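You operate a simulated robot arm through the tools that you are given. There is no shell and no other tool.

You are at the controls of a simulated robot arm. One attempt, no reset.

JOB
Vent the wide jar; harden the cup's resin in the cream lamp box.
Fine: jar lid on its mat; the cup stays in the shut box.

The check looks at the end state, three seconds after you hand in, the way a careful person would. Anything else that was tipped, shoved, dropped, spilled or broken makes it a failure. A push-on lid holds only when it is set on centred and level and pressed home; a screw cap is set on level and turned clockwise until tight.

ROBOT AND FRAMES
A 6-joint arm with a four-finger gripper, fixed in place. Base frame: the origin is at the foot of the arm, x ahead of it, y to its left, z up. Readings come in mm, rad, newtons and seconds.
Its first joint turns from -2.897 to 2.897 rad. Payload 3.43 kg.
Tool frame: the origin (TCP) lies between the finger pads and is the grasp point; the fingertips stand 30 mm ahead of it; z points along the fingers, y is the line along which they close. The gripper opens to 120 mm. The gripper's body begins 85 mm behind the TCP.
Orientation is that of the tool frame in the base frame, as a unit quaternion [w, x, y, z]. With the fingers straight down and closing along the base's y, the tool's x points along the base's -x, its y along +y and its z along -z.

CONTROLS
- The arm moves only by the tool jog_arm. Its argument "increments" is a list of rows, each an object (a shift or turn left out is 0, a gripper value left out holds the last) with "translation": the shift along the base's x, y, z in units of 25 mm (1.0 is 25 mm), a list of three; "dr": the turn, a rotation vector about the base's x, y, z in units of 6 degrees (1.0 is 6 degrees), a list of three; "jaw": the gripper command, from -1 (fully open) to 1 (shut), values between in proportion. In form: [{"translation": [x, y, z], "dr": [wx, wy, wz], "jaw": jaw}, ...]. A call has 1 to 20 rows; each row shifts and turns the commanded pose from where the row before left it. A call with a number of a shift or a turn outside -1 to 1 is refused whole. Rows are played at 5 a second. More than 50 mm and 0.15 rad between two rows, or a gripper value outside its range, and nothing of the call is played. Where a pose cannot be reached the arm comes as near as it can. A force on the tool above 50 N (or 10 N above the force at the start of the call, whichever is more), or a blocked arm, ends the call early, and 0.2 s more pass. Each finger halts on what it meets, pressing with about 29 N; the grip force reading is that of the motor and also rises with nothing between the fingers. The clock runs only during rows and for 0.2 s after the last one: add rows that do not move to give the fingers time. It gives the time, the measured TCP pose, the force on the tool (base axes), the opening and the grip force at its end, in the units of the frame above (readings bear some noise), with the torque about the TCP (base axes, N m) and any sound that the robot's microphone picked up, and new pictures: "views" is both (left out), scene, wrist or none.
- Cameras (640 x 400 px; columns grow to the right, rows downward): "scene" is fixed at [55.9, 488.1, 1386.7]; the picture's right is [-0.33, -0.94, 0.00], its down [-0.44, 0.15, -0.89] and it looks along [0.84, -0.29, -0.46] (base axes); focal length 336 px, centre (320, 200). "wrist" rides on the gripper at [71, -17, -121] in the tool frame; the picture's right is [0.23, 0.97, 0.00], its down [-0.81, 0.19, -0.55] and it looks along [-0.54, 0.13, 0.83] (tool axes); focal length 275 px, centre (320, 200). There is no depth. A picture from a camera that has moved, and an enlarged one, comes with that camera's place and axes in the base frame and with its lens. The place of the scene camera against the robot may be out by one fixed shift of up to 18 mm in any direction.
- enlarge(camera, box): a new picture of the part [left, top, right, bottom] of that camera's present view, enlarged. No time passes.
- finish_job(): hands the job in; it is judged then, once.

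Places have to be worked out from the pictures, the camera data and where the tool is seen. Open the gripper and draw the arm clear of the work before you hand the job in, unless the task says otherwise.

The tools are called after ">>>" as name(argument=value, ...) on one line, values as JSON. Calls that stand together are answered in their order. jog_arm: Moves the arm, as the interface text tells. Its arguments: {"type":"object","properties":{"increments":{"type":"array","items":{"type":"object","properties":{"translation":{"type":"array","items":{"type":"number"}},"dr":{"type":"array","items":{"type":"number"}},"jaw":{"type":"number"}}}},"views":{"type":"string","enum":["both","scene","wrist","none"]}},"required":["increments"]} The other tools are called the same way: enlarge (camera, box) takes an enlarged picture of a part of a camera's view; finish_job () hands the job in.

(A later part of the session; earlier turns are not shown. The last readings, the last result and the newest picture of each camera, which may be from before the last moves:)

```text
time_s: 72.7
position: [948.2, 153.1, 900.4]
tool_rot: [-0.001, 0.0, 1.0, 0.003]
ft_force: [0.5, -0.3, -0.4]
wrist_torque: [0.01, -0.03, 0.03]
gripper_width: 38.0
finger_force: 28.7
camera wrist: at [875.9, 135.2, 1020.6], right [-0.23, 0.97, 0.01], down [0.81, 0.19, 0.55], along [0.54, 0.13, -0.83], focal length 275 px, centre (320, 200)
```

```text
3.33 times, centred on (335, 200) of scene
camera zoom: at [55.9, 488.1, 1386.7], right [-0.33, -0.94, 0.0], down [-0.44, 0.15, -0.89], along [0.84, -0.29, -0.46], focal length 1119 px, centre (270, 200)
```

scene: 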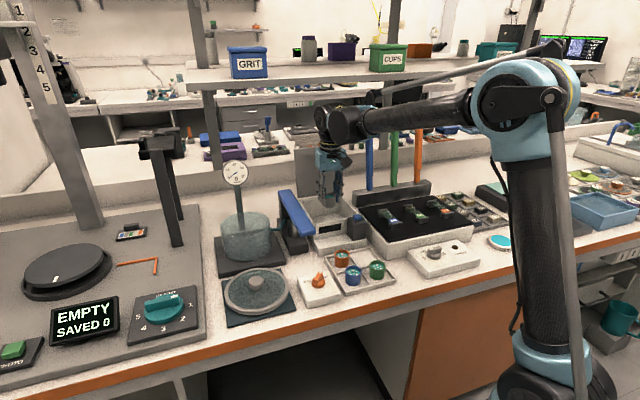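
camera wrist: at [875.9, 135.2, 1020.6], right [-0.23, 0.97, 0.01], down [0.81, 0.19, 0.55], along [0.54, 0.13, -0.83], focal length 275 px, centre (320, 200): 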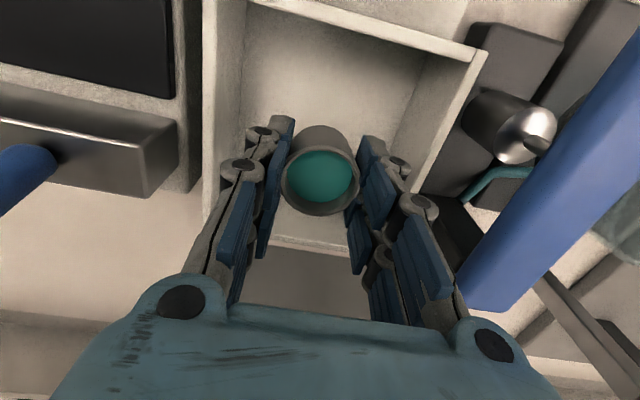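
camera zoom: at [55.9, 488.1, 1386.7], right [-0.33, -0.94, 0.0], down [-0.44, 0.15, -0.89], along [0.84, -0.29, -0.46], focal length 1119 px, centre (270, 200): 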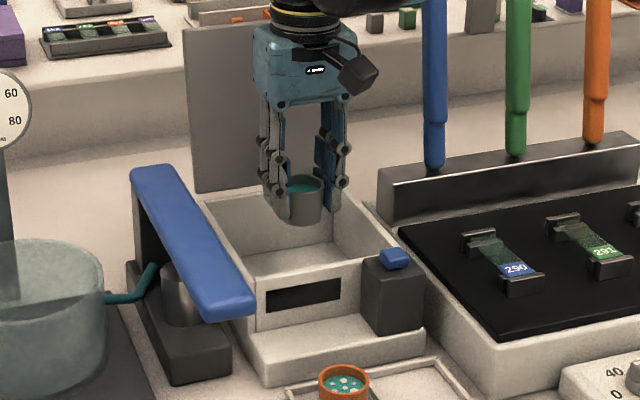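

The cup hangs well inside the cavity opening. I lower it to TCP z≈814, then feel for the floor.

>>> jog_arm(increments=[{"translation": [0, 0, -0.7]}, {"translation": [0, 0, -0.8]}, {"translation": [0, 0, -0.8]}, {"translation": [0, 0, -0.6]}, {"translation": [0, 0, -0.5]}, {"translation": [0, 0, 0]}, {"translation": [0, 0, 0]}])

>>> enlarge(camera="wrist", box=[140, 0, 500, 260])

>>> enlarge(camera="scene", box=[290, 170, 380, 260])

```text
time_s: 74.3
position: [947.7, 151.5, 818.2]
tool_rot: [0.0, 0.0, 1.0, 0.002]
ft_force: [-1.0, 0.6, -0.8]
wrist_torque: [0.01, 0.01, -0.01]
gripper_width: 38.0
finger_force: 28.9
camera wrist: at [875.6, 133.7, 937.4], right [-0.23, 0.97, 0.01], down [0.81, 0.19, 0.55], along [0.54, 0.13, -0.83], focal length 275 px, centre (320, 200)
```

scene: 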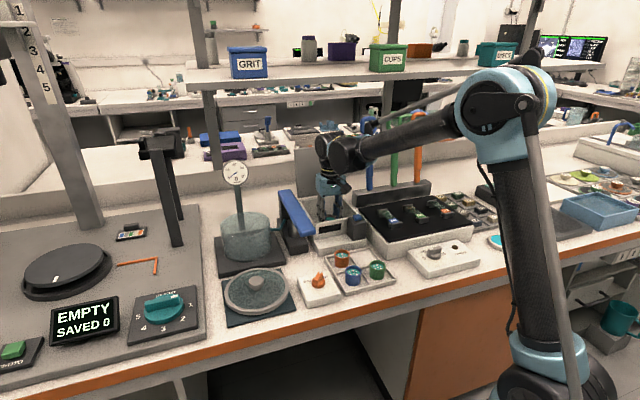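
wrist: 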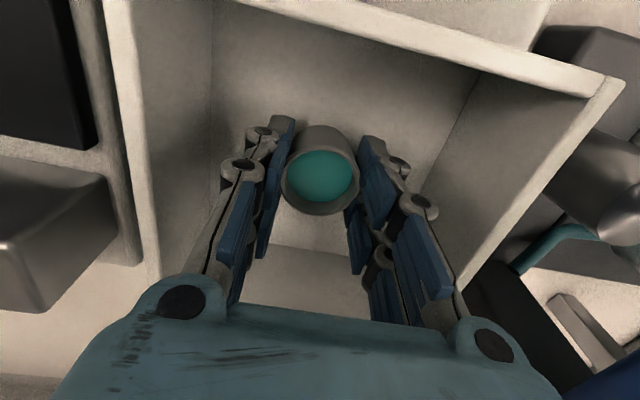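

```text
1.54 times, centred on (320, 130) of wrist
camera zoom: at [875.6, 133.7, 937.4], right [-0.23, 0.97, 0.01], down [0.81, 0.19, 0.55], along [0.54, 0.13, -0.83], focal length 424 px, centre (320, 308)
```

zoom: 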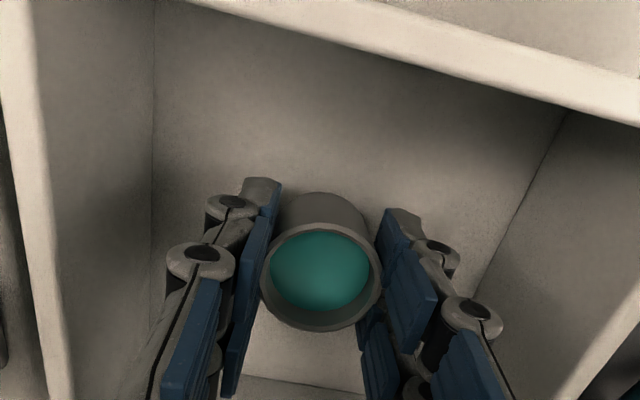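

```text
4.44 times, centred on (335, 215) of scene
camera zoom: at [55.9, 488.1, 1386.7], right [-0.33, -0.94, 0.0], down [-0.44, 0.15, -0.89], along [0.84, -0.29, -0.46], focal length 1492 px, centre (253, 133)
```

zoom: 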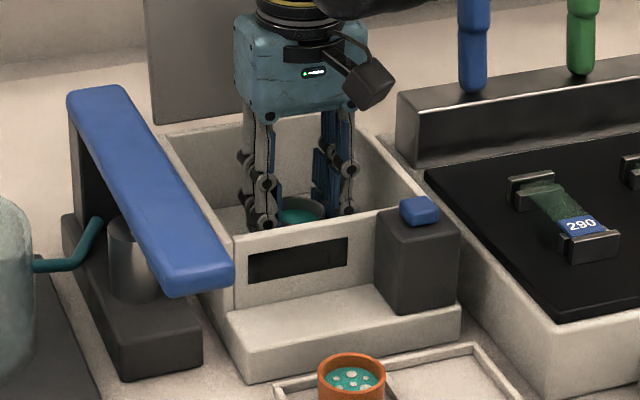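

The cup is inside the cavity, clear of the walls. I step down, checking force after each step.

>>> jog_arm(increments=[{"translation": [0, 0, -0.12]}, {"translation": [0, 0, -0.12]}, {"translation": [0, 0, 0]}, {"translation": [0, 0, 0]}], views="none")

```text
time_s: 75.3
position: [948.6, 151.8, 811.4]
tool_rot: [0.0, 0.002, 1.0, 0.003]
ft_force: [3.7, -5.4, 23.7]
wrist_torque: [-0.14, -0.17, 0.02]
gripper_width: 37.9
finger_force: 29.0
```

The cup is on the floor (24 N up). I back off slightly to relieve the pressure before opening.

>>> jog_arm(increments=[{"translation": [0, 0, 0.028]}, {"translation": [0, 0, 0]}], views="none")

```text
time_s: 75.9
position: [945.8, 152.2, 811.3]
tool_rot: [-0.001, 0.0, 1.0, 0.003]
ft_force: [2.7, -2.4, 10.9]
wrist_torque: [-0.03, -0.03, 0.0]
gripper_width: 37.8
finger_force: 28.9
```

Force is down to 11 N; I open the fingers gently to 57 mm and look.

>>> jog_arm(increments=[{"jaw": 0.3}, {"jaw": 0.2}, {"jaw": 0.05}, {"jaw": 0.05}, {"jaw": 0.05}])

>>> enlarge(camera="wrist", box=[140, 0, 500, 260])

```text
time_s: 77.1
position: [946.6, 151.8, 812.1]
tool_rot: [0.0, -0.001, 1.0, 0.002]
ft_force: [-0.3, 0.0, 0.2]
wrist_torque: [-0.01, 0.02, -0.02]
gripper_width: 56.9
finger_force: 0.1
camera wrist: at [875.7, 135.0, 931.7], right [-0.23, 0.97, 0.01], down [0.81, 0.19, 0.55], along [0.54, 0.13, -0.83], focal length 275 px, centre (320, 200)
```

scene: 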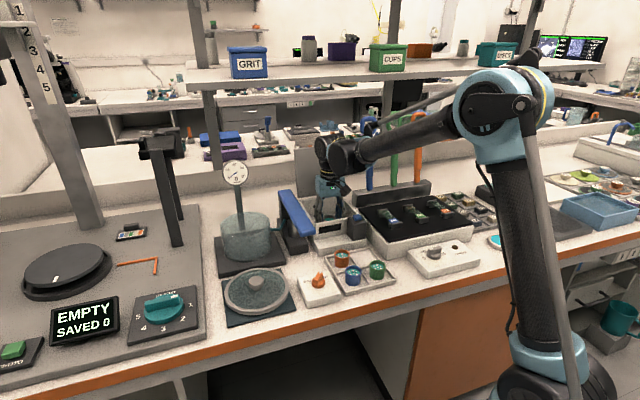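
wrist: 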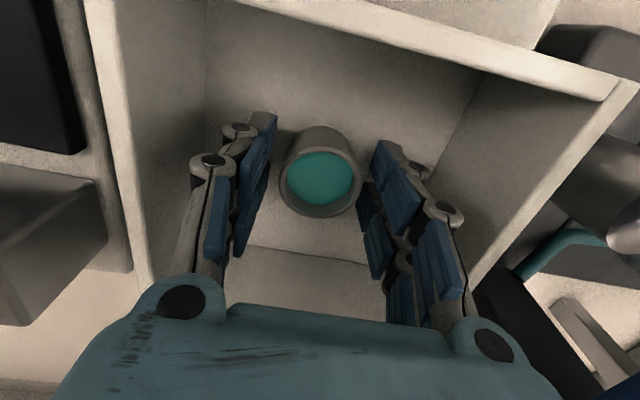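

```text
1.54 times, centred on (320, 130) of wrist
camera zoom: at [875.7, 135.0, 931.7], right [-0.23, 0.97, 0.01], down [0.81, 0.19, 0.55], along [0.54, 0.13, -0.83], focal length 424 px, centre (320, 308)
```

zoom: 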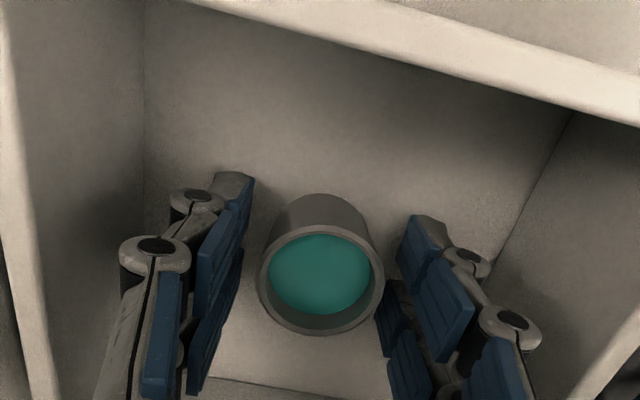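

The cup stands upright on the box floor. I lift straight out and go up to view the standing lid's top edge.

>>> jog_arm(increments=[{"translation": [0, 0, 0.3]}, {"translation": [0, 0, 0.6]}, {"translation": [0, 0, 0.9]}, {"translation": [0, 0, 0.9]}, {"translation": [0, 0, 1]}, {"translation": [0, 0, 1]}, {"translation": [0, 0, 1]}, {"translation": [0, 0, 1]}, {"translation": [0, 0, 1]}, {"translation": [0, 0, 1]}, {"translation": [0, 0, 1]}, {"translation": [0, 0, 1]}, {"translation": [0, 0, 0.8]}, {"translation": [0, 0, 0]}, {"translation": [0, 0, 0]}])

>>> enlarge(camera="wrist", box=[160, 80, 480, 320])

>>> enlarge(camera="scene", box=[280, 130, 390, 260])

```text
time_s: 80.3
position: [947.7, 153.6, 1097.4]
tool_rot: [0.0, -0.001, 1.0, 0.002]
ft_force: [0.0, -0.4, 0.4]
wrist_torque: [-0.03, -0.02, -0.01]
gripper_width: 57.0
finger_force: 0.1
camera wrist: at [875.6, 136.4, 1218.0], right [-0.23, 0.97, 0.01], down [0.81, 0.19, 0.55], along [0.54, 0.13, -0.83], focal length 275 px, centre (320, 200)
```

scene: 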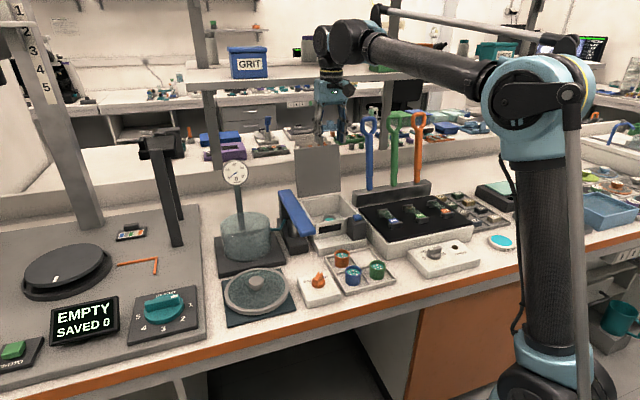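
wrist: 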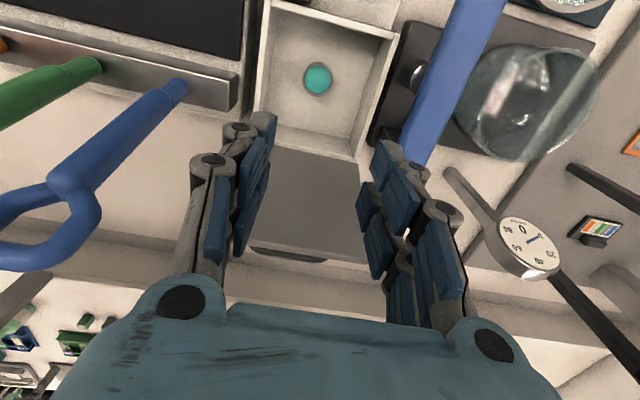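

```text
1.67 times, centred on (320, 200) of wrist
camera zoom: at [875.6, 136.4, 1218.0], right [-0.23, 0.97, 0.01], down [0.81, 0.19, 0.55], along [0.54, 0.13, -0.83], focal length 459 px, centre (320, 200)
```

zoom: 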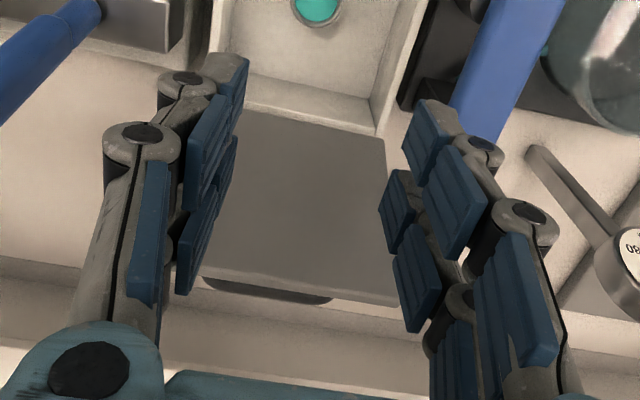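

```text
3.08 times, centred on (335, 195) of scene
camera zoom: at [55.9, 488.1, 1386.7], right [-0.33, -0.94, 0.0], down [-0.44, 0.15, -0.89], along [0.84, -0.29, -0.46], focal length 1033 px, centre (274, 215)
```

zoom: 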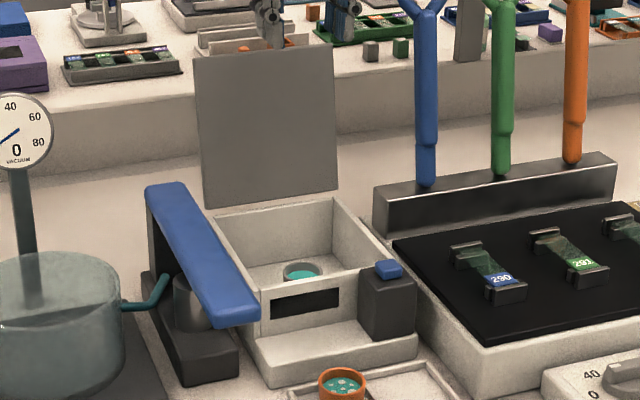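

The standing lid leans back a few degrees: top edge near x≈1068, z≈1020, y 74–230, with a handle bar on its rear side around y 112–195. I'll straddle its top edge near y≈213 with the fingers closing fore-aft, so first I rise, yaw +90° and shift there.

>>> jog_arm(increments=[{"translation": [-0.1, 0.16, 0.2]}, {"translation": [-0.1, 0.16, 0.2], "dr": [0, 0, 1]}, {"translation": [-0.1, 0.16, 0.2], "dr": [0, 0, 1]}, {"translation": [-0.1, 0.16, 0.2], "dr": [0, 0, 1]}, {"translation": [-0.1, 0.16, 0.2], "dr": [0, 0, 1]}, {"translation": [-0.1, 0.16, 0.2], "dr": [0, 0, 1]}, {"translation": [-0.1, 0.16, 0.2], "dr": [0, 0, 1]}, {"translation": [-0.1, 0.16, 0.2], "dr": [0, 0, 1]}, {"translation": [-0.1, 0.16, 0.2], "dr": [0, 0, 1]}, {"translation": [-0.1, 0.16, 0.2], "dr": [0, 0, 1]}, {"translation": [-0.1, 0.16, 0.2], "dr": [0, 0, 1]}, {"translation": [-0.1, 0.16, 0], "dr": [0, 0, 1]}, {"translation": [0, 0.16, 0], "dr": [0, 0, 1]}, {"translation": [0, 0.16, 0], "dr": [0, 0, 1]}, {"translation": [0, 0.16, 0], "dr": [0, 0, 1]}, {"translation": [0, 0, 0], "dr": [0, 0, 1]}, {"jaw": 0.33}, {"translation": [0, 0, 0]}])

```text
time_s: 84.1
position: [919.8, 212.5, 1153.5]
tool_rot: [0.003, 0.707, -0.707, -0.002]
ft_force: [0.2, -0.6, 0.0]
wrist_torque: [-0.01, -0.03, 0.03]
gripper_width: 40.3
finger_force: 0.1
camera wrist: at [935.5, 141.5, 1273.4], right [-0.97, -0.23, 0.01], down [-0.19, 0.81, 0.55], along [-0.13, 0.54, -0.83], focal length 275 px, centre (320, 200)
```

scene: 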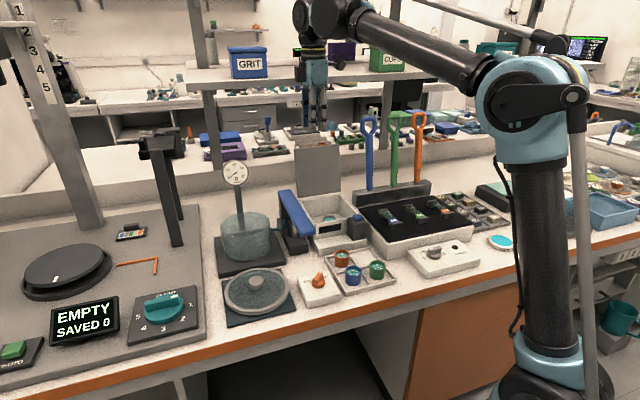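
wrist: 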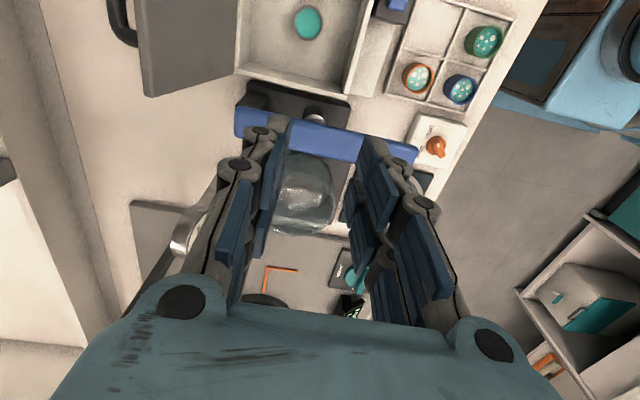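

The tool is yawed and the camera now looks along the lid from the side. I zoom in on the lid's top edge and its handle.

>>> enlarge(camera="wrist", box=[80, 0, 280, 120])

>>> enlarge(camera="scene", box=[280, 60, 380, 200])

```text
3.20 times, centred on (180, 60) of wrist
camera zoom: at [935.5, 141.5, 1273.4], right [-0.97, -0.23, 0.01], down [-0.19, 0.81, 0.55], along [-0.13, 0.54, -0.83], focal length 881 px, centre (768, 648)
```

zoom: 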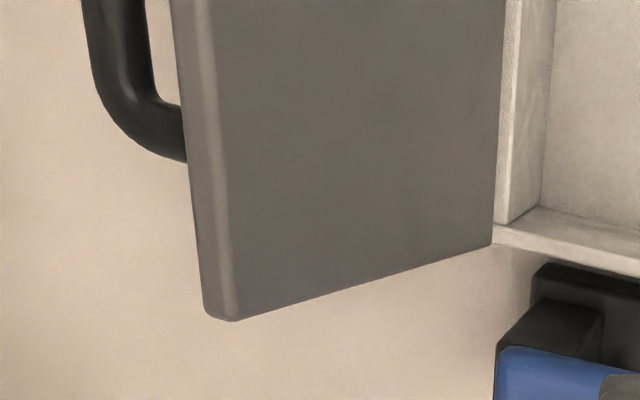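

```text
2.86 times, centred on (330, 130) of scene
camera zoom: at [55.9, 488.1, 1386.7], right [-0.33, -0.94, 0.0], down [-0.44, 0.15, -0.89], along [0.84, -0.29, -0.46], focal length 959 px, centre (291, 400)
```

zoom: 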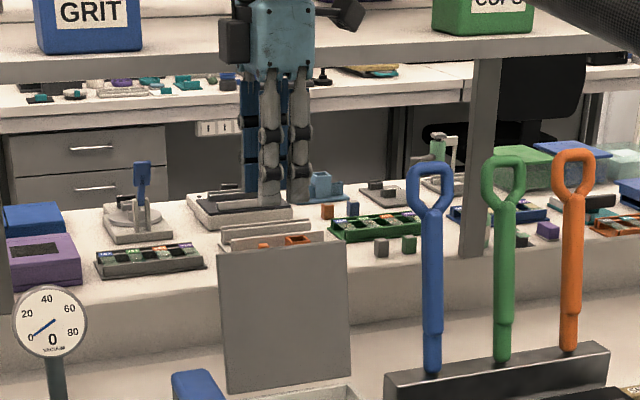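

I pitch the tool forward 25° here, then move to a waypoint above and in front of the lid's top edge to see it close up.

>>> jog_arm(increments=[{"dr": [0, -1, 0]}, {"dr": [0, -1, 0]}, {"dr": [0, -1, 0]}, {"dr": [0, -1, 0]}, {"dr": [0, -0.17, 0]}, {"translation": [0.9, 0, -0.4]}, {"translation": [0.9, 0, -0.6]}, {"translation": [0.9, 0, -0.6]}, {"translation": [0.9, 0, -0.6]}, {"translation": [0.6, 0, -0.5]}, {"translation": [0, 0, 0]}, {"translation": [0, 0, 0]}])

>>> enlarge(camera="scene", box=[280, 60, 380, 200])

```text
time_s: 86.7
position: [1024.2, 210.7, 1088.6]
tool_rot: [0.15, -0.691, 0.691, -0.15]
ft_force: [0.4, 0.8, 0.1]
wrist_torque: [0.0, -0.02, -0.02]
gripper_width: 39.8
finger_force: 0.1
camera wrist: at [987.4, 140.0, 1203.7], right [-0.88, -0.23, -0.41], down [-0.4, 0.81, 0.42], along [0.23, 0.54, -0.81], focal length 275 px, centre (320, 200)
```

scene: 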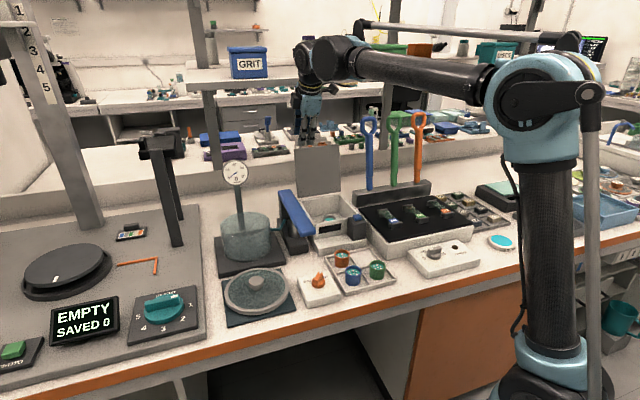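
wrist: 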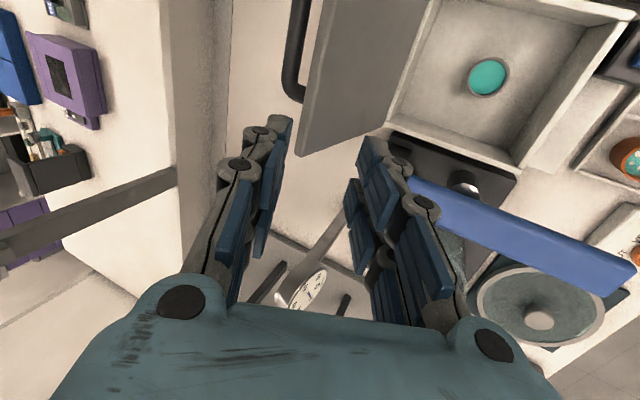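

```text
2.86 times, centred on (330, 130) of scene
camera zoom: at [55.9, 488.1, 1386.7], right [-0.33, -0.94, 0.0], down [-0.44, 0.15, -0.89], along [0.84, -0.29, -0.46], focal length 959 px, centre (291, 400)
```

zoom: 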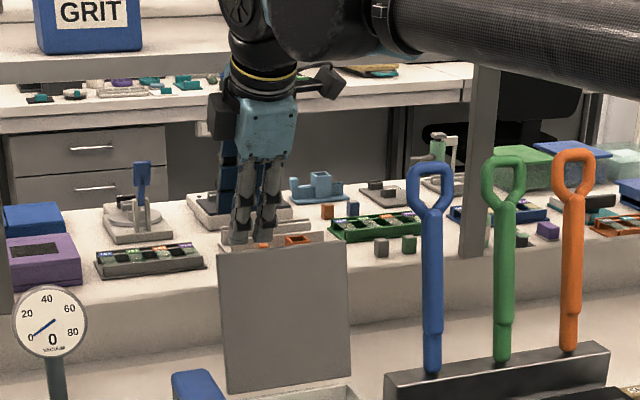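

The arm reaches with the pitched tool, and the lid's top edge lies between the two fingers in the wrist view. I zoom to fix its position relative to the TCP.

>>> enlarge(camera="wrist", box=[230, 60, 400, 220])

```text
2.50 times, centred on (315, 140) of wrist
camera zoom: at [987.4, 140.0, 1203.7], right [-0.88, -0.23, -0.41], down [-0.4, 0.81, 0.42], along [0.23, 0.54, -0.81], focal length 688 px, centre (332, 350)
```

zoom: 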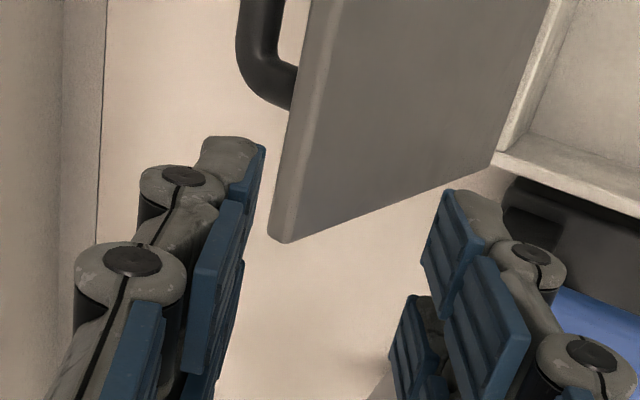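

The lid's top edge is at tool coordinates (y≈−12, z≈77) mm, i.e. top rear corner near (1070, 232, 1024). I advance mostly along the tool axis so the edge sits 20 mm inside the fingertips, offset to y≈214 to clear the handle.

>>> jog_arm(increments=[{"translation": [0.255, 0.04, -0.47]}, {"translation": [0.255, 0.04, -0.47]}, {"translation": [0.255, 0.02, -0.47]}, {"translation": [0, 0, 0]}, {"translation": [0, 0, 0]}])

>>> enlarge(camera="wrist", box=[230, 60, 400, 220])

>>> enlarge(camera="scene", box=[280, 100, 360, 200])

```text
time_s: 87.9
position: [1043.2, 213.6, 1051.2]
tool_rot: [0.151, -0.69, 0.692, -0.151]
ft_force: [0.3, 0.2, -0.6]
wrist_torque: [0.01, 0.02, 0.05]
gripper_width: 40.2
finger_force: 0.1
camera wrist: at [1006.6, 142.9, 1167.8], right [-0.88, -0.23, -0.41], down [-0.4, 0.81, 0.42], along [0.23, 0.54, -0.81], focal length 275 px, centre (320, 200)
```

scene: 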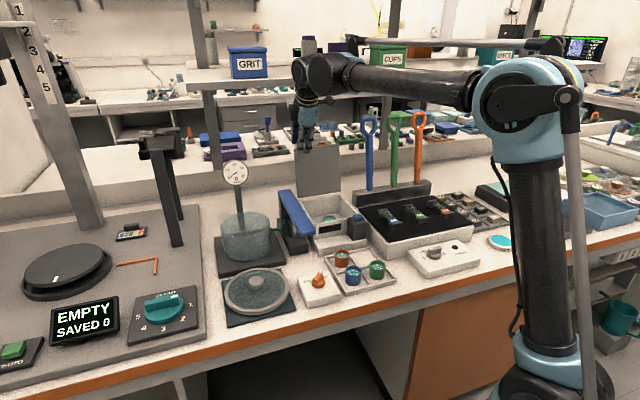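
wrist: 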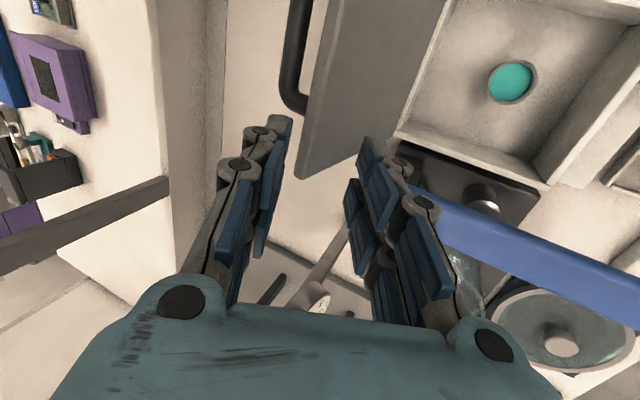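

```text
2.50 times, centred on (315, 140) of wrist
camera zoom: at [1006.6, 142.9, 1167.8], right [-0.88, -0.23, -0.41], down [-0.4, 0.81, 0.42], along [0.23, 0.54, -0.81], focal length 688 px, centre (332, 350)
```

zoom: 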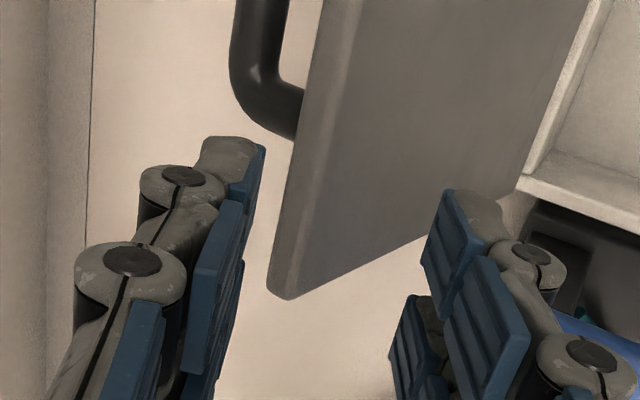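

```text
4.00 times, centred on (320, 150) of scene
camera zoom: at [55.9, 488.1, 1386.7], right [-0.33, -0.94, 0.0], down [-0.44, 0.15, -0.89], along [0.84, -0.29, -0.46], focal length 1343 px, centre (320, 400)
```

zoom: 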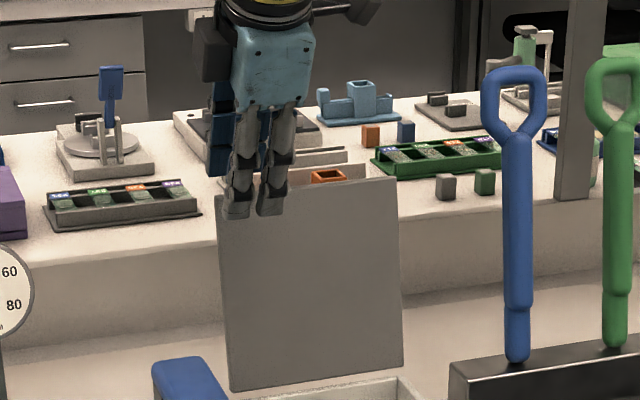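

The edge is now 38 mm ahead and still inside the finger gap. I insert the remaining 28 mm along the tool axis.

>>> jog_arm(increments=[{"translation": [0.26, 0, -0.5]}, {"translation": [0.27, 0, -0.5]}, {"translation": [0, 0, 0]}, {"translation": [0, 0, 0]}])

>>> enlarge(camera="wrist", box=[230, 80, 400, 240])

>>> enlarge(camera="scene", box=[280, 100, 360, 200])

```text
time_s: 88.9
position: [1053.6, 213.7, 1025.2]
tool_rot: [0.151, -0.691, 0.691, -0.151]
ft_force: [0.4, 0.7, -0.4]
wrist_torque: [0.01, -0.01, -0.02]
gripper_width: 40.4
finger_force: 0.1
camera wrist: at [1018.9, 142.4, 1141.1], right [-0.88, -0.23, -0.41], down [-0.4, 0.81, 0.42], along [0.23, 0.54, -0.81], focal length 275 px, centre (320, 200)
```

scene: 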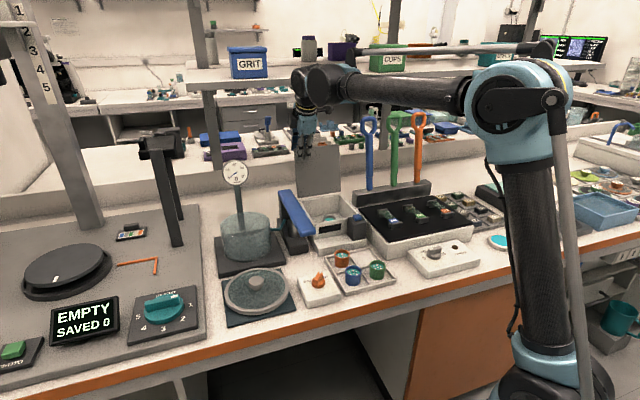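
wrist: 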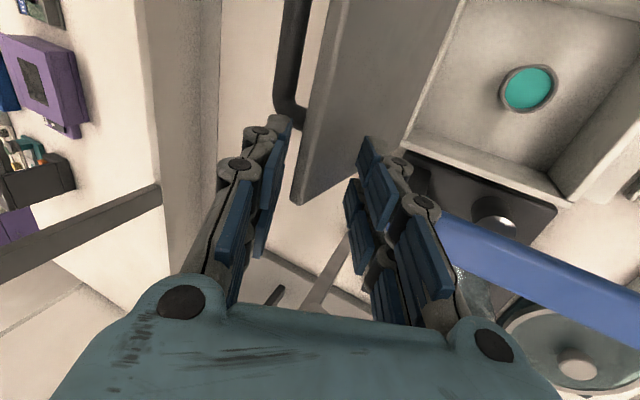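

```text
2.50 times, centred on (315, 160) of wrist
camera zoom: at [1018.9, 142.4, 1141.1], right [-0.88, -0.23, -0.41], down [-0.4, 0.81, 0.42], along [0.23, 0.54, -0.81], focal length 688 px, centre (332, 300)
```

zoom: 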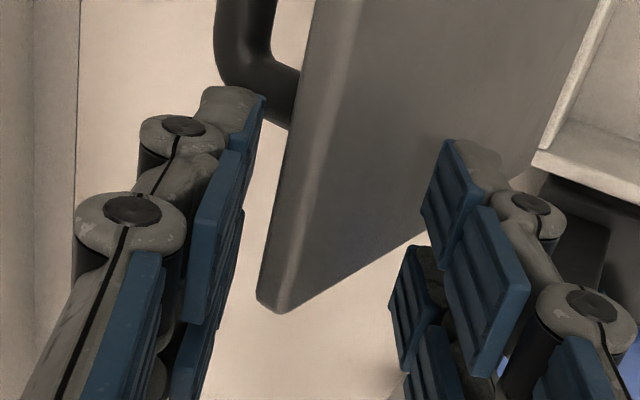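

```text
4.00 times, centred on (320, 150) of scene
camera zoom: at [55.9, 488.1, 1386.7], right [-0.33, -0.94, 0.0], down [-0.44, 0.15, -0.89], along [0.84, -0.29, -0.46], focal length 1343 px, centre (320, 400)
```

zoom: 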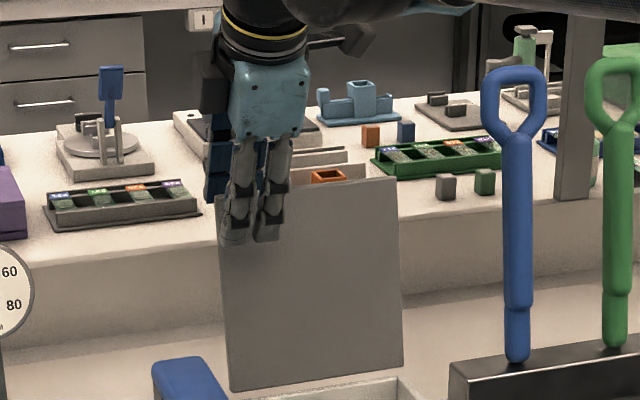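

The lid edge is between the fingers, about 20 mm in. I now draw the tool back (−x) slowly so the rear finger brings the lid forward to vertical, watching the force.

>>> jog_arm(increments=[{"translation": [-0.3, 0, 0.03]}, {"translation": [-0.3, 0, 0.03]}, {"translation": [-0.3, 0, 0.04]}, {"translation": [-0.28, 0, 0.04]}, {"translation": [0, 0, 0]}])

>>> enlarge(camera="wrist", box=[230, 80, 400, 240])

```text
time_s: 90.1
position: [1024.9, 213.8, 1028.1]
tool_rot: [0.151, -0.69, 0.691, -0.151]
ft_force: [0.0, -0.1, 0.7]
wrist_torque: [0.0, -0.03, 0.02]
gripper_width: 40.2
finger_force: 0.2
camera wrist: at [990.1, 143.4, 1145.1], right [-0.88, -0.23, -0.41], down [-0.4, 0.81, 0.42], along [0.23, 0.54, -0.81], focal length 275 px, centre (320, 200)
```

scene: 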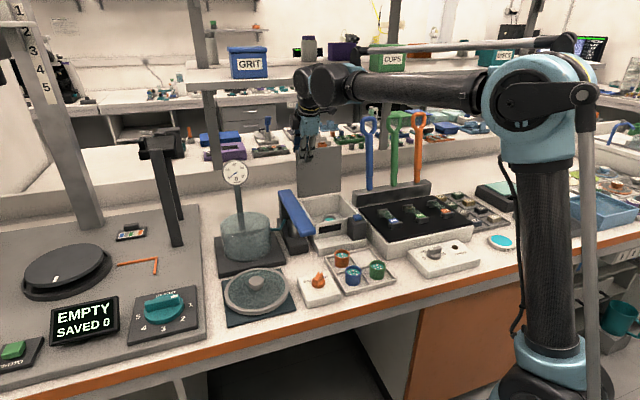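
wrist: 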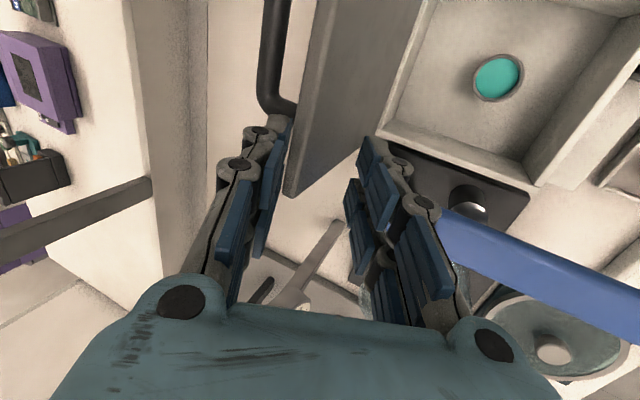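

```text
2.50 times, centred on (315, 160) of wrist
camera zoom: at [990.1, 143.4, 1145.1], right [-0.88, -0.23, -0.41], down [-0.4, 0.81, 0.42], along [0.23, 0.54, -0.81], focal length 688 px, centre (332, 300)
```

zoom: 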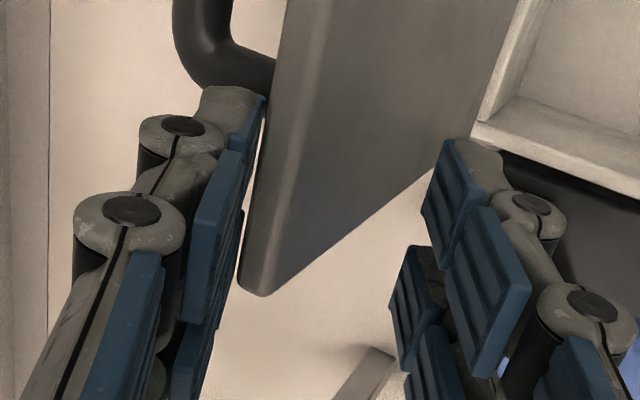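

The lid followed with almost no resistance and is about vertical. I narrow the gap to 26 mm so it can't drop far, and carry it on to about 10° forward.

>>> jog_arm(increments=[{"jaw": 0.45}, {"jaw": 0.567}, {"translation": [0, 0, 0]}, {"translation": [-0.35, 0, 0.01]}, {"translation": [-0.35, 0, 0.01]}, {"translation": [-0.38, 0, 0.01]}, {"translation": [0, 0, 0]}])

>>> enlarge(camera="wrist", box=[230, 80, 400, 240])

>>> enlarge(camera="scene", box=[270, 110, 370, 240])

```text
time_s: 91.7
position: [998.0, 217.0, 1029.9]
tool_rot: [-0.15, 0.691, -0.691, 0.151]
ft_force: [0.3, -0.9, -0.4]
wrist_torque: [-0.04, 0.02, -0.05]
gripper_width: 26.3
finger_force: 0.3
camera wrist: at [962.1, 144.3, 1146.4], right [-0.88, -0.23, -0.41], down [-0.4, 0.81, 0.42], along [0.23, 0.54, -0.81], focal length 275 px, centre (320, 200)
```

scene: 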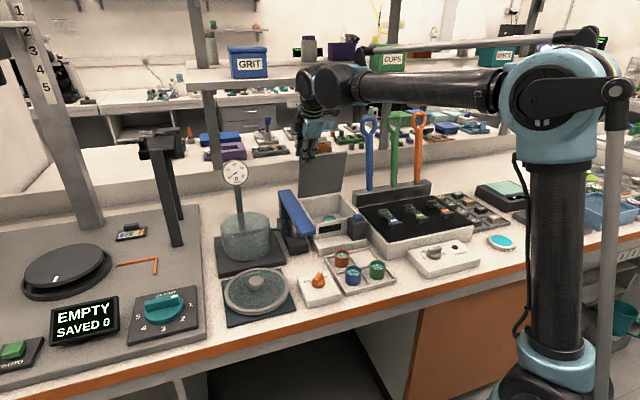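
wrist: 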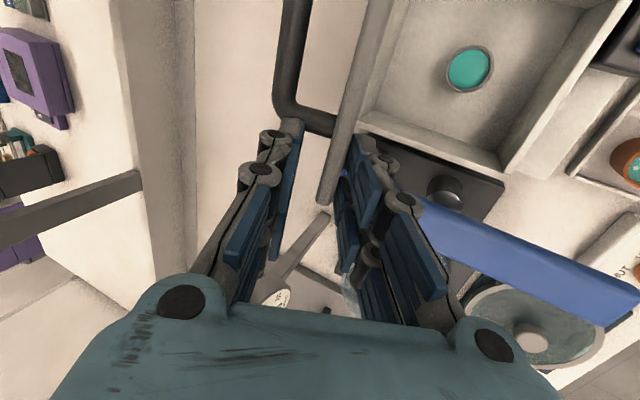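

```text
2.50 times, centred on (315, 160) of wrist
camera zoom: at [962.1, 144.3, 1146.4], right [-0.88, -0.23, -0.41], down [-0.4, 0.81, 0.42], along [0.23, 0.54, -0.81], focal length 688 px, centre (332, 300)
```

zoom: 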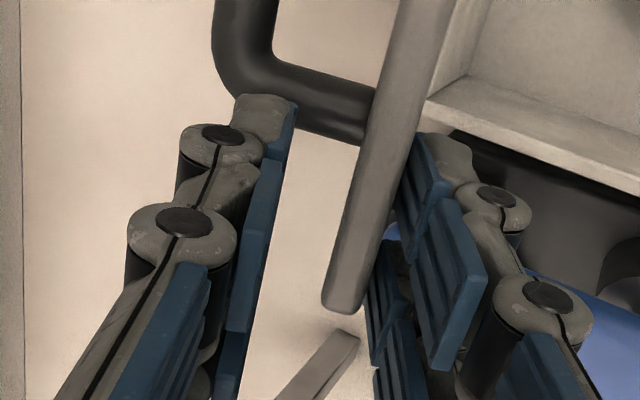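

```text
3.08 times, centred on (320, 175) of scene
camera zoom: at [55.9, 488.1, 1386.7], right [-0.33, -0.94, 0.0], down [-0.44, 0.15, -0.89], along [0.84, -0.29, -0.46], focal length 1033 px, centre (320, 277)
```

zoom: 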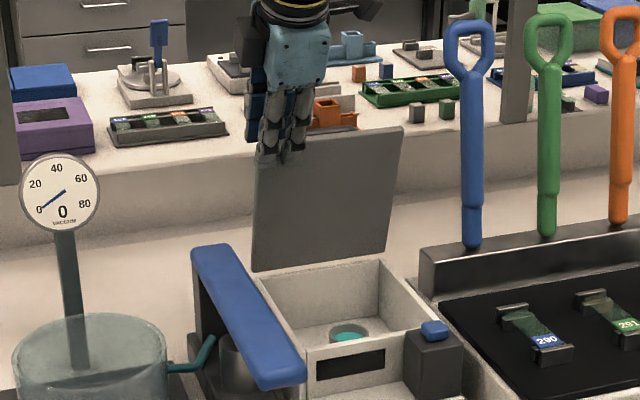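

The lid has tipped onto the front finger and is carried safely between the pads. I continue forward to about 25°, where it lines up with the tool, then clamp it.

>>> jog_arm(increments=[{"translation": [-0.4, 0, -0.08]}, {"translation": [-0.4, 0, -0.12]}, {"translation": [-0.4, 0, -0.14]}, {"translation": [-0.2, 0, -0.07]}, {"translation": [0, 0, 0]}, {"translation": [0, 0, 0]}])

>>> enlarge(camera="wrist", box=[230, 80, 400, 240])

>>> enlarge(camera="scene", box=[270, 110, 370, 240])

```text
time_s: 93.1
position: [963.1, 217.0, 1020.0]
tool_rot: [0.151, -0.69, 0.692, -0.151]
ft_force: [0.0, 0.0, -0.3]
wrist_torque: [-0.01, 0.01, 0.01]
gripper_width: 26.3
finger_force: 0.2
camera wrist: at [927.7, 145.1, 1136.5], right [-0.88, -0.23, -0.41], down [-0.4, 0.81, 0.42], along [0.23, 0.54, -0.81], focal length 275 px, centre (320, 200)
```

scene: 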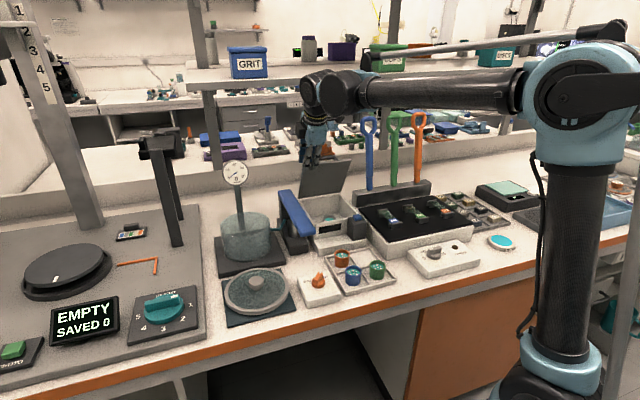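
wrist: 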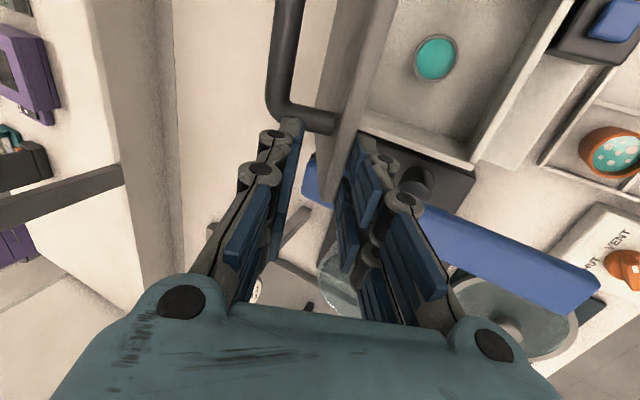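

```text
2.50 times, centred on (315, 160) of wrist
camera zoom: at [927.7, 145.1, 1136.5], right [-0.88, -0.23, -0.41], down [-0.4, 0.81, 0.42], along [0.23, 0.54, -0.81], focal length 688 px, centre (332, 300)
```

zoom: 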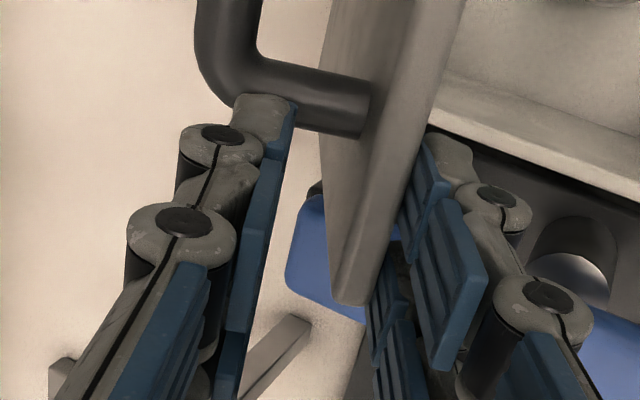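

```text
3.08 times, centred on (320, 175) of scene
camera zoom: at [55.9, 488.1, 1386.7], right [-0.33, -0.94, 0.0], down [-0.44, 0.15, -0.89], along [0.84, -0.29, -0.46], focal length 1033 px, centre (320, 277)
```

zoom: 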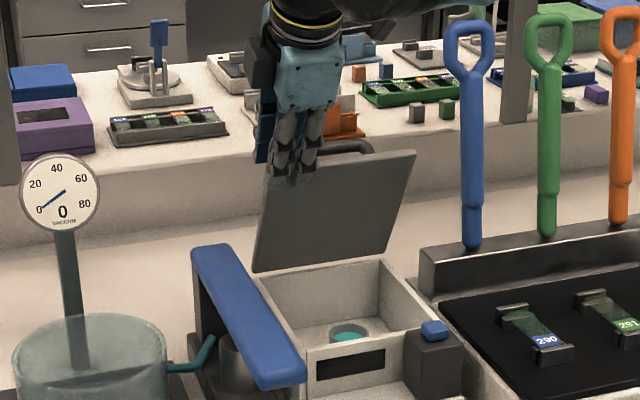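

The lid rides freely on the front finger at about 27°, matching my hinge model (hinge ≈(1042, 838), radius ≈188 mm). I follow its arc down to about 40°, pitching the tool along with it.

>>> jog_arm(increments=[{"translation": [-0.516, 0, -0.25], "dr": [0, -0.667, 0]}, {"translation": [-0.516, 0, -0.275], "dr": [0, -0.667, 0]}, {"translation": [-0.516, 0, -0.3], "dr": [0, -0.667, 0]}, {"translation": [0, 0, 0]}, {"translation": [0, 0, 0]}])

>>> enlarge(camera="wrist", box=[230, 80, 400, 240])

>>> enlarge(camera="scene", box=[270, 110, 370, 240])

```text
time_s: 94.3
position: [925.8, 214.5, 999.1]
tool_rot: [0.222, -0.67, 0.672, -0.223]
ft_force: [-1.0, 0.9, -0.7]
wrist_torque: [-0.01, 0.01, 0.01]
gripper_width: 26.2
finger_force: 0.1
camera wrist: at [865.8, 143.7, 1106.2], right [-0.78, -0.23, -0.58], down [-0.48, 0.81, 0.33], along [0.4, 0.54, -0.74], focal length 275 px, centre (320, 200)
```

scene: 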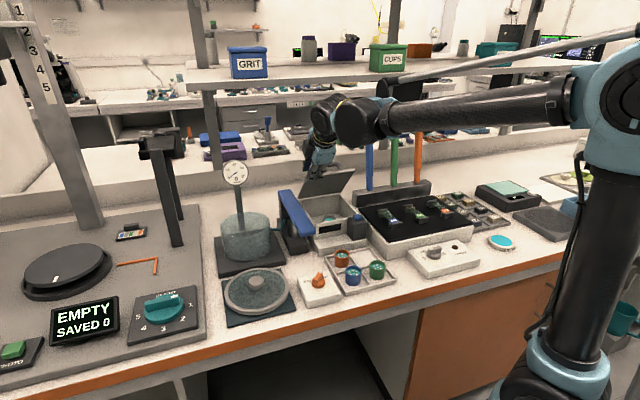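
wrist: 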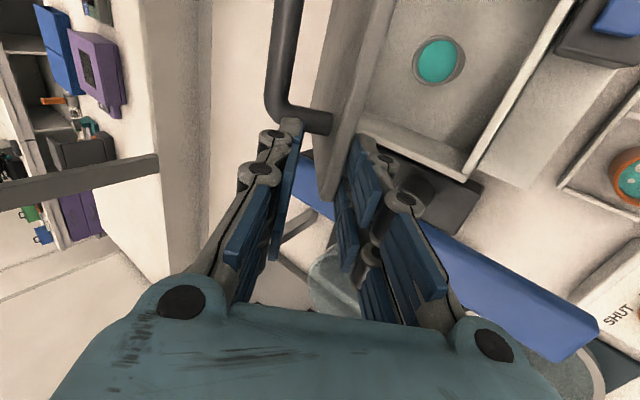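

```text
2.50 times, centred on (315, 160) of wrist
camera zoom: at [865.8, 143.7, 1106.2], right [-0.78, -0.23, -0.58], down [-0.48, 0.81, 0.33], along [0.4, 0.54, -0.74], focal length 688 px, centre (332, 300)
```

zoom: 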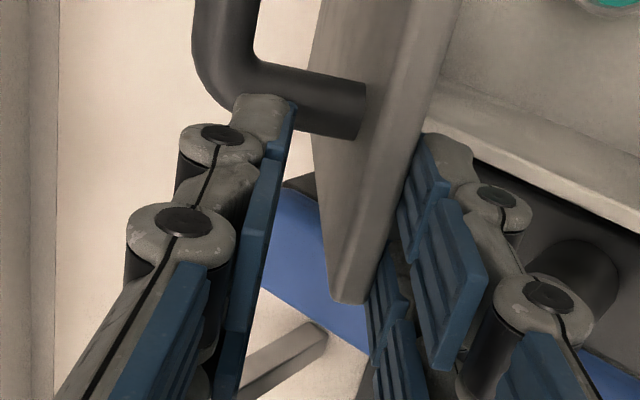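

```text
3.08 times, centred on (320, 175) of scene
camera zoom: at [55.9, 488.1, 1386.7], right [-0.33, -0.94, 0.0], down [-0.44, 0.15, -0.89], along [0.84, -0.29, -0.46], focal length 1033 px, centre (320, 277)
```

zoom: 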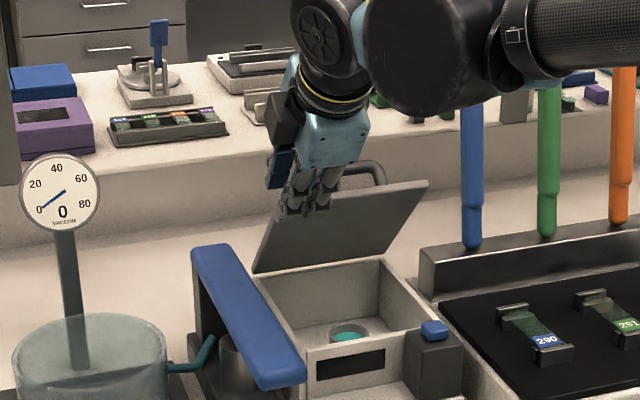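

Works smoothly. I continue down the arc to about 55°.

>>> jog_arm(increments=[{"translation": [-0.53, 0, -0.42], "dr": [0, -0.667, 0]}, {"translation": [-0.53, 0, -0.46], "dr": [0, -0.667, 0]}, {"translation": [-0.53, 0, -0.49], "dr": [0, -0.667, 0]}, {"translation": [0, 0, 0]}, {"translation": [0, 0, 0]}])

>>> enlarge(camera="wrist", box=[230, 80, 400, 240])

>>> enlarge(camera="scene", box=[270, 110, 390, 260])

```text
time_s: 95.5
position: [886.2, 215.1, 964.2]
tool_rot: [0.291, -0.644, 0.645, -0.291]
ft_force: [-1.2, -0.7, -0.6]
wrist_torque: [0.01, 0.03, 0.0]
gripper_width: 27.0
finger_force: 0.4
camera wrist: at [805.2, 144.7, 1057.1], right [-0.64, -0.23, -0.73], down [-0.54, 0.81, 0.22], along [0.54, 0.54, -0.65], focal length 275 px, centre (320, 200)
```

scene: 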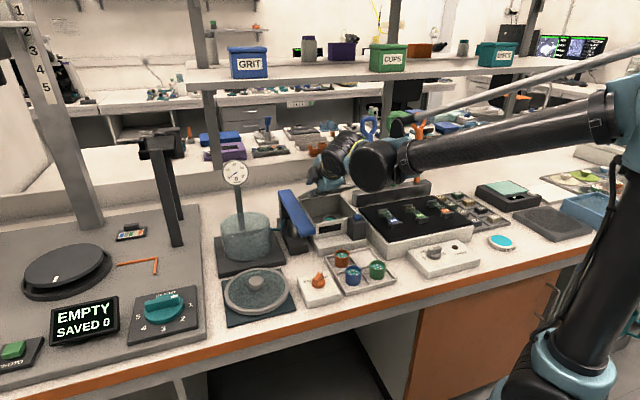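
wrist: 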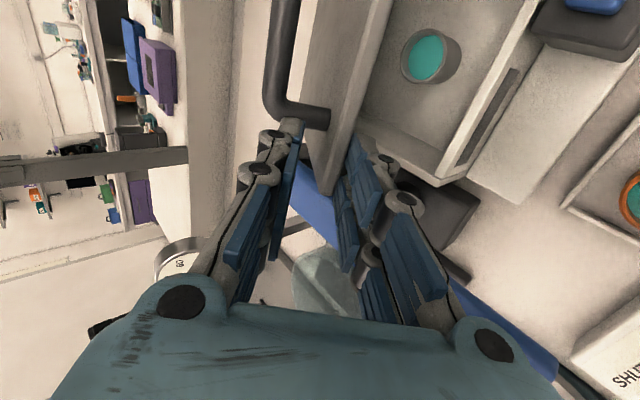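

```text
2.50 times, centred on (315, 160) of wrist
camera zoom: at [805.2, 144.7, 1057.1], right [-0.64, -0.23, -0.73], down [-0.54, 0.81, 0.22], along [0.54, 0.54, -0.65], focal length 688 px, centre (332, 300)
```

zoom: 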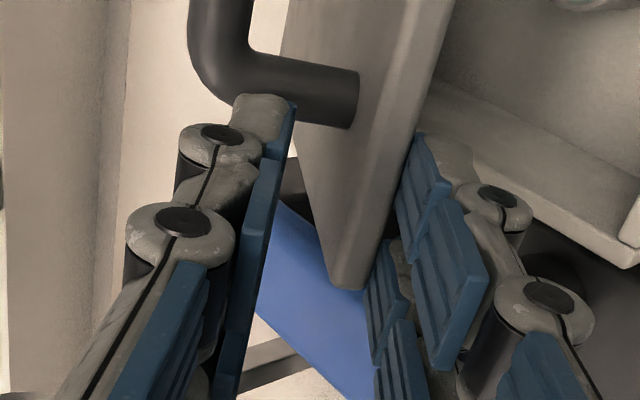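

```text
2.67 times, centred on (330, 185) of scene
camera zoom: at [55.9, 488.1, 1386.7], right [-0.33, -0.94, 0.0], down [-0.44, 0.15, -0.89], along [0.84, -0.29, -0.46], focal length 895 px, centre (293, 240)
```

zoom: 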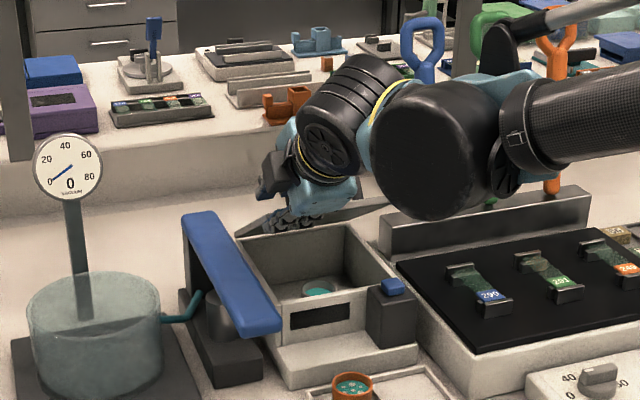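

Still riding well with negligible force. I continue to about 70° with the tool at 60° pitch.

>>> jog_arm(increments=[{"translation": [-0.42, 0, -0.5], "dr": [0, -0.61, 0]}, {"translation": [-0.4, 0, -0.56], "dr": [0, -0.61, 0]}, {"translation": [-0.38, 0, -0.6], "dr": [0, -0.61, 0]}, {"translation": [0, 0, 0]}, {"translation": [0, 0, 0]}])

>>> enlarge(camera="wrist", box=[230, 80, 400, 240])

>>> enlarge(camera="scene", box=[270, 130, 390, 280])

```text
time_s: 96.7
position: [855.5, 212.7, 923.0]
tool_rot: [0.352, -0.613, 0.614, -0.352]
ft_force: [1.2, 0.3, -0.1]
wrist_torque: [-0.01, -0.02, 0.01]
gripper_width: 26.0
finger_force: 0.0
camera wrist: at [759.6, 141.5, 998.5], right [-0.49, -0.23, -0.84], down [-0.57, 0.81, 0.11], along [0.66, 0.54, -0.53], focal length 275 px, centre (320, 200)
```

scene: 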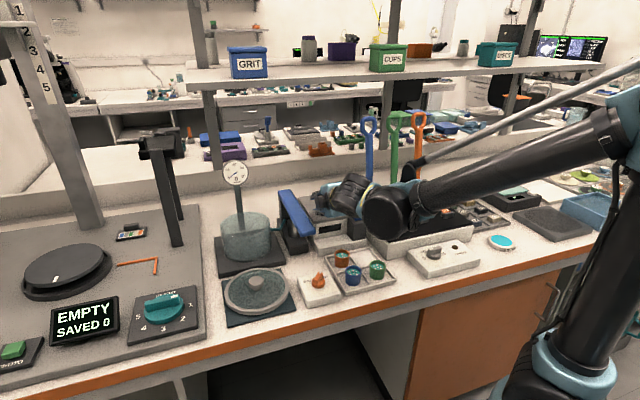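
wrist: 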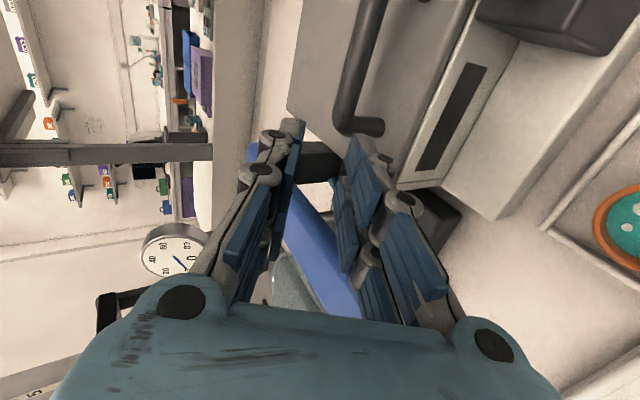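

```text
2.50 times, centred on (315, 160) of wrist
camera zoom: at [759.6, 141.5, 998.5], right [-0.49, -0.23, -0.84], down [-0.57, 0.81, 0.11], along [0.66, 0.54, -0.53], focal length 688 px, centre (332, 300)
```

zoom: 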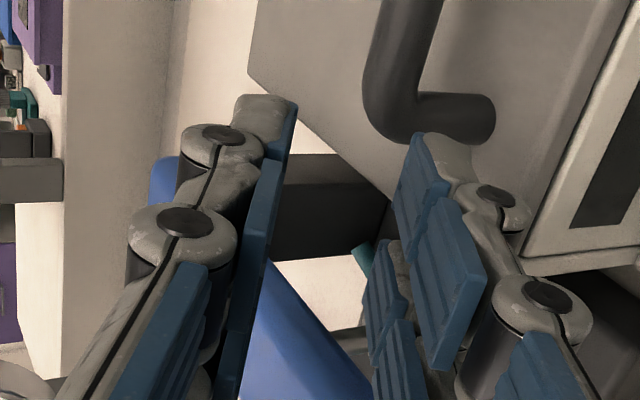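

```text
2.67 times, centred on (330, 205) of scene
camera zoom: at [55.9, 488.1, 1386.7], right [-0.33, -0.94, 0.0], down [-0.44, 0.15, -0.89], along [0.84, -0.29, -0.46], focal length 895 px, centre (293, 187)
```

zoom: 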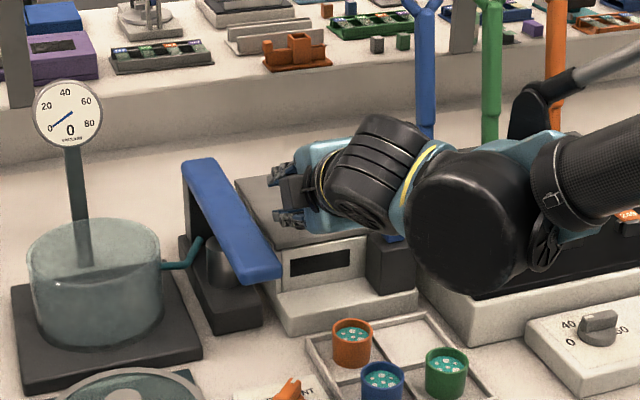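

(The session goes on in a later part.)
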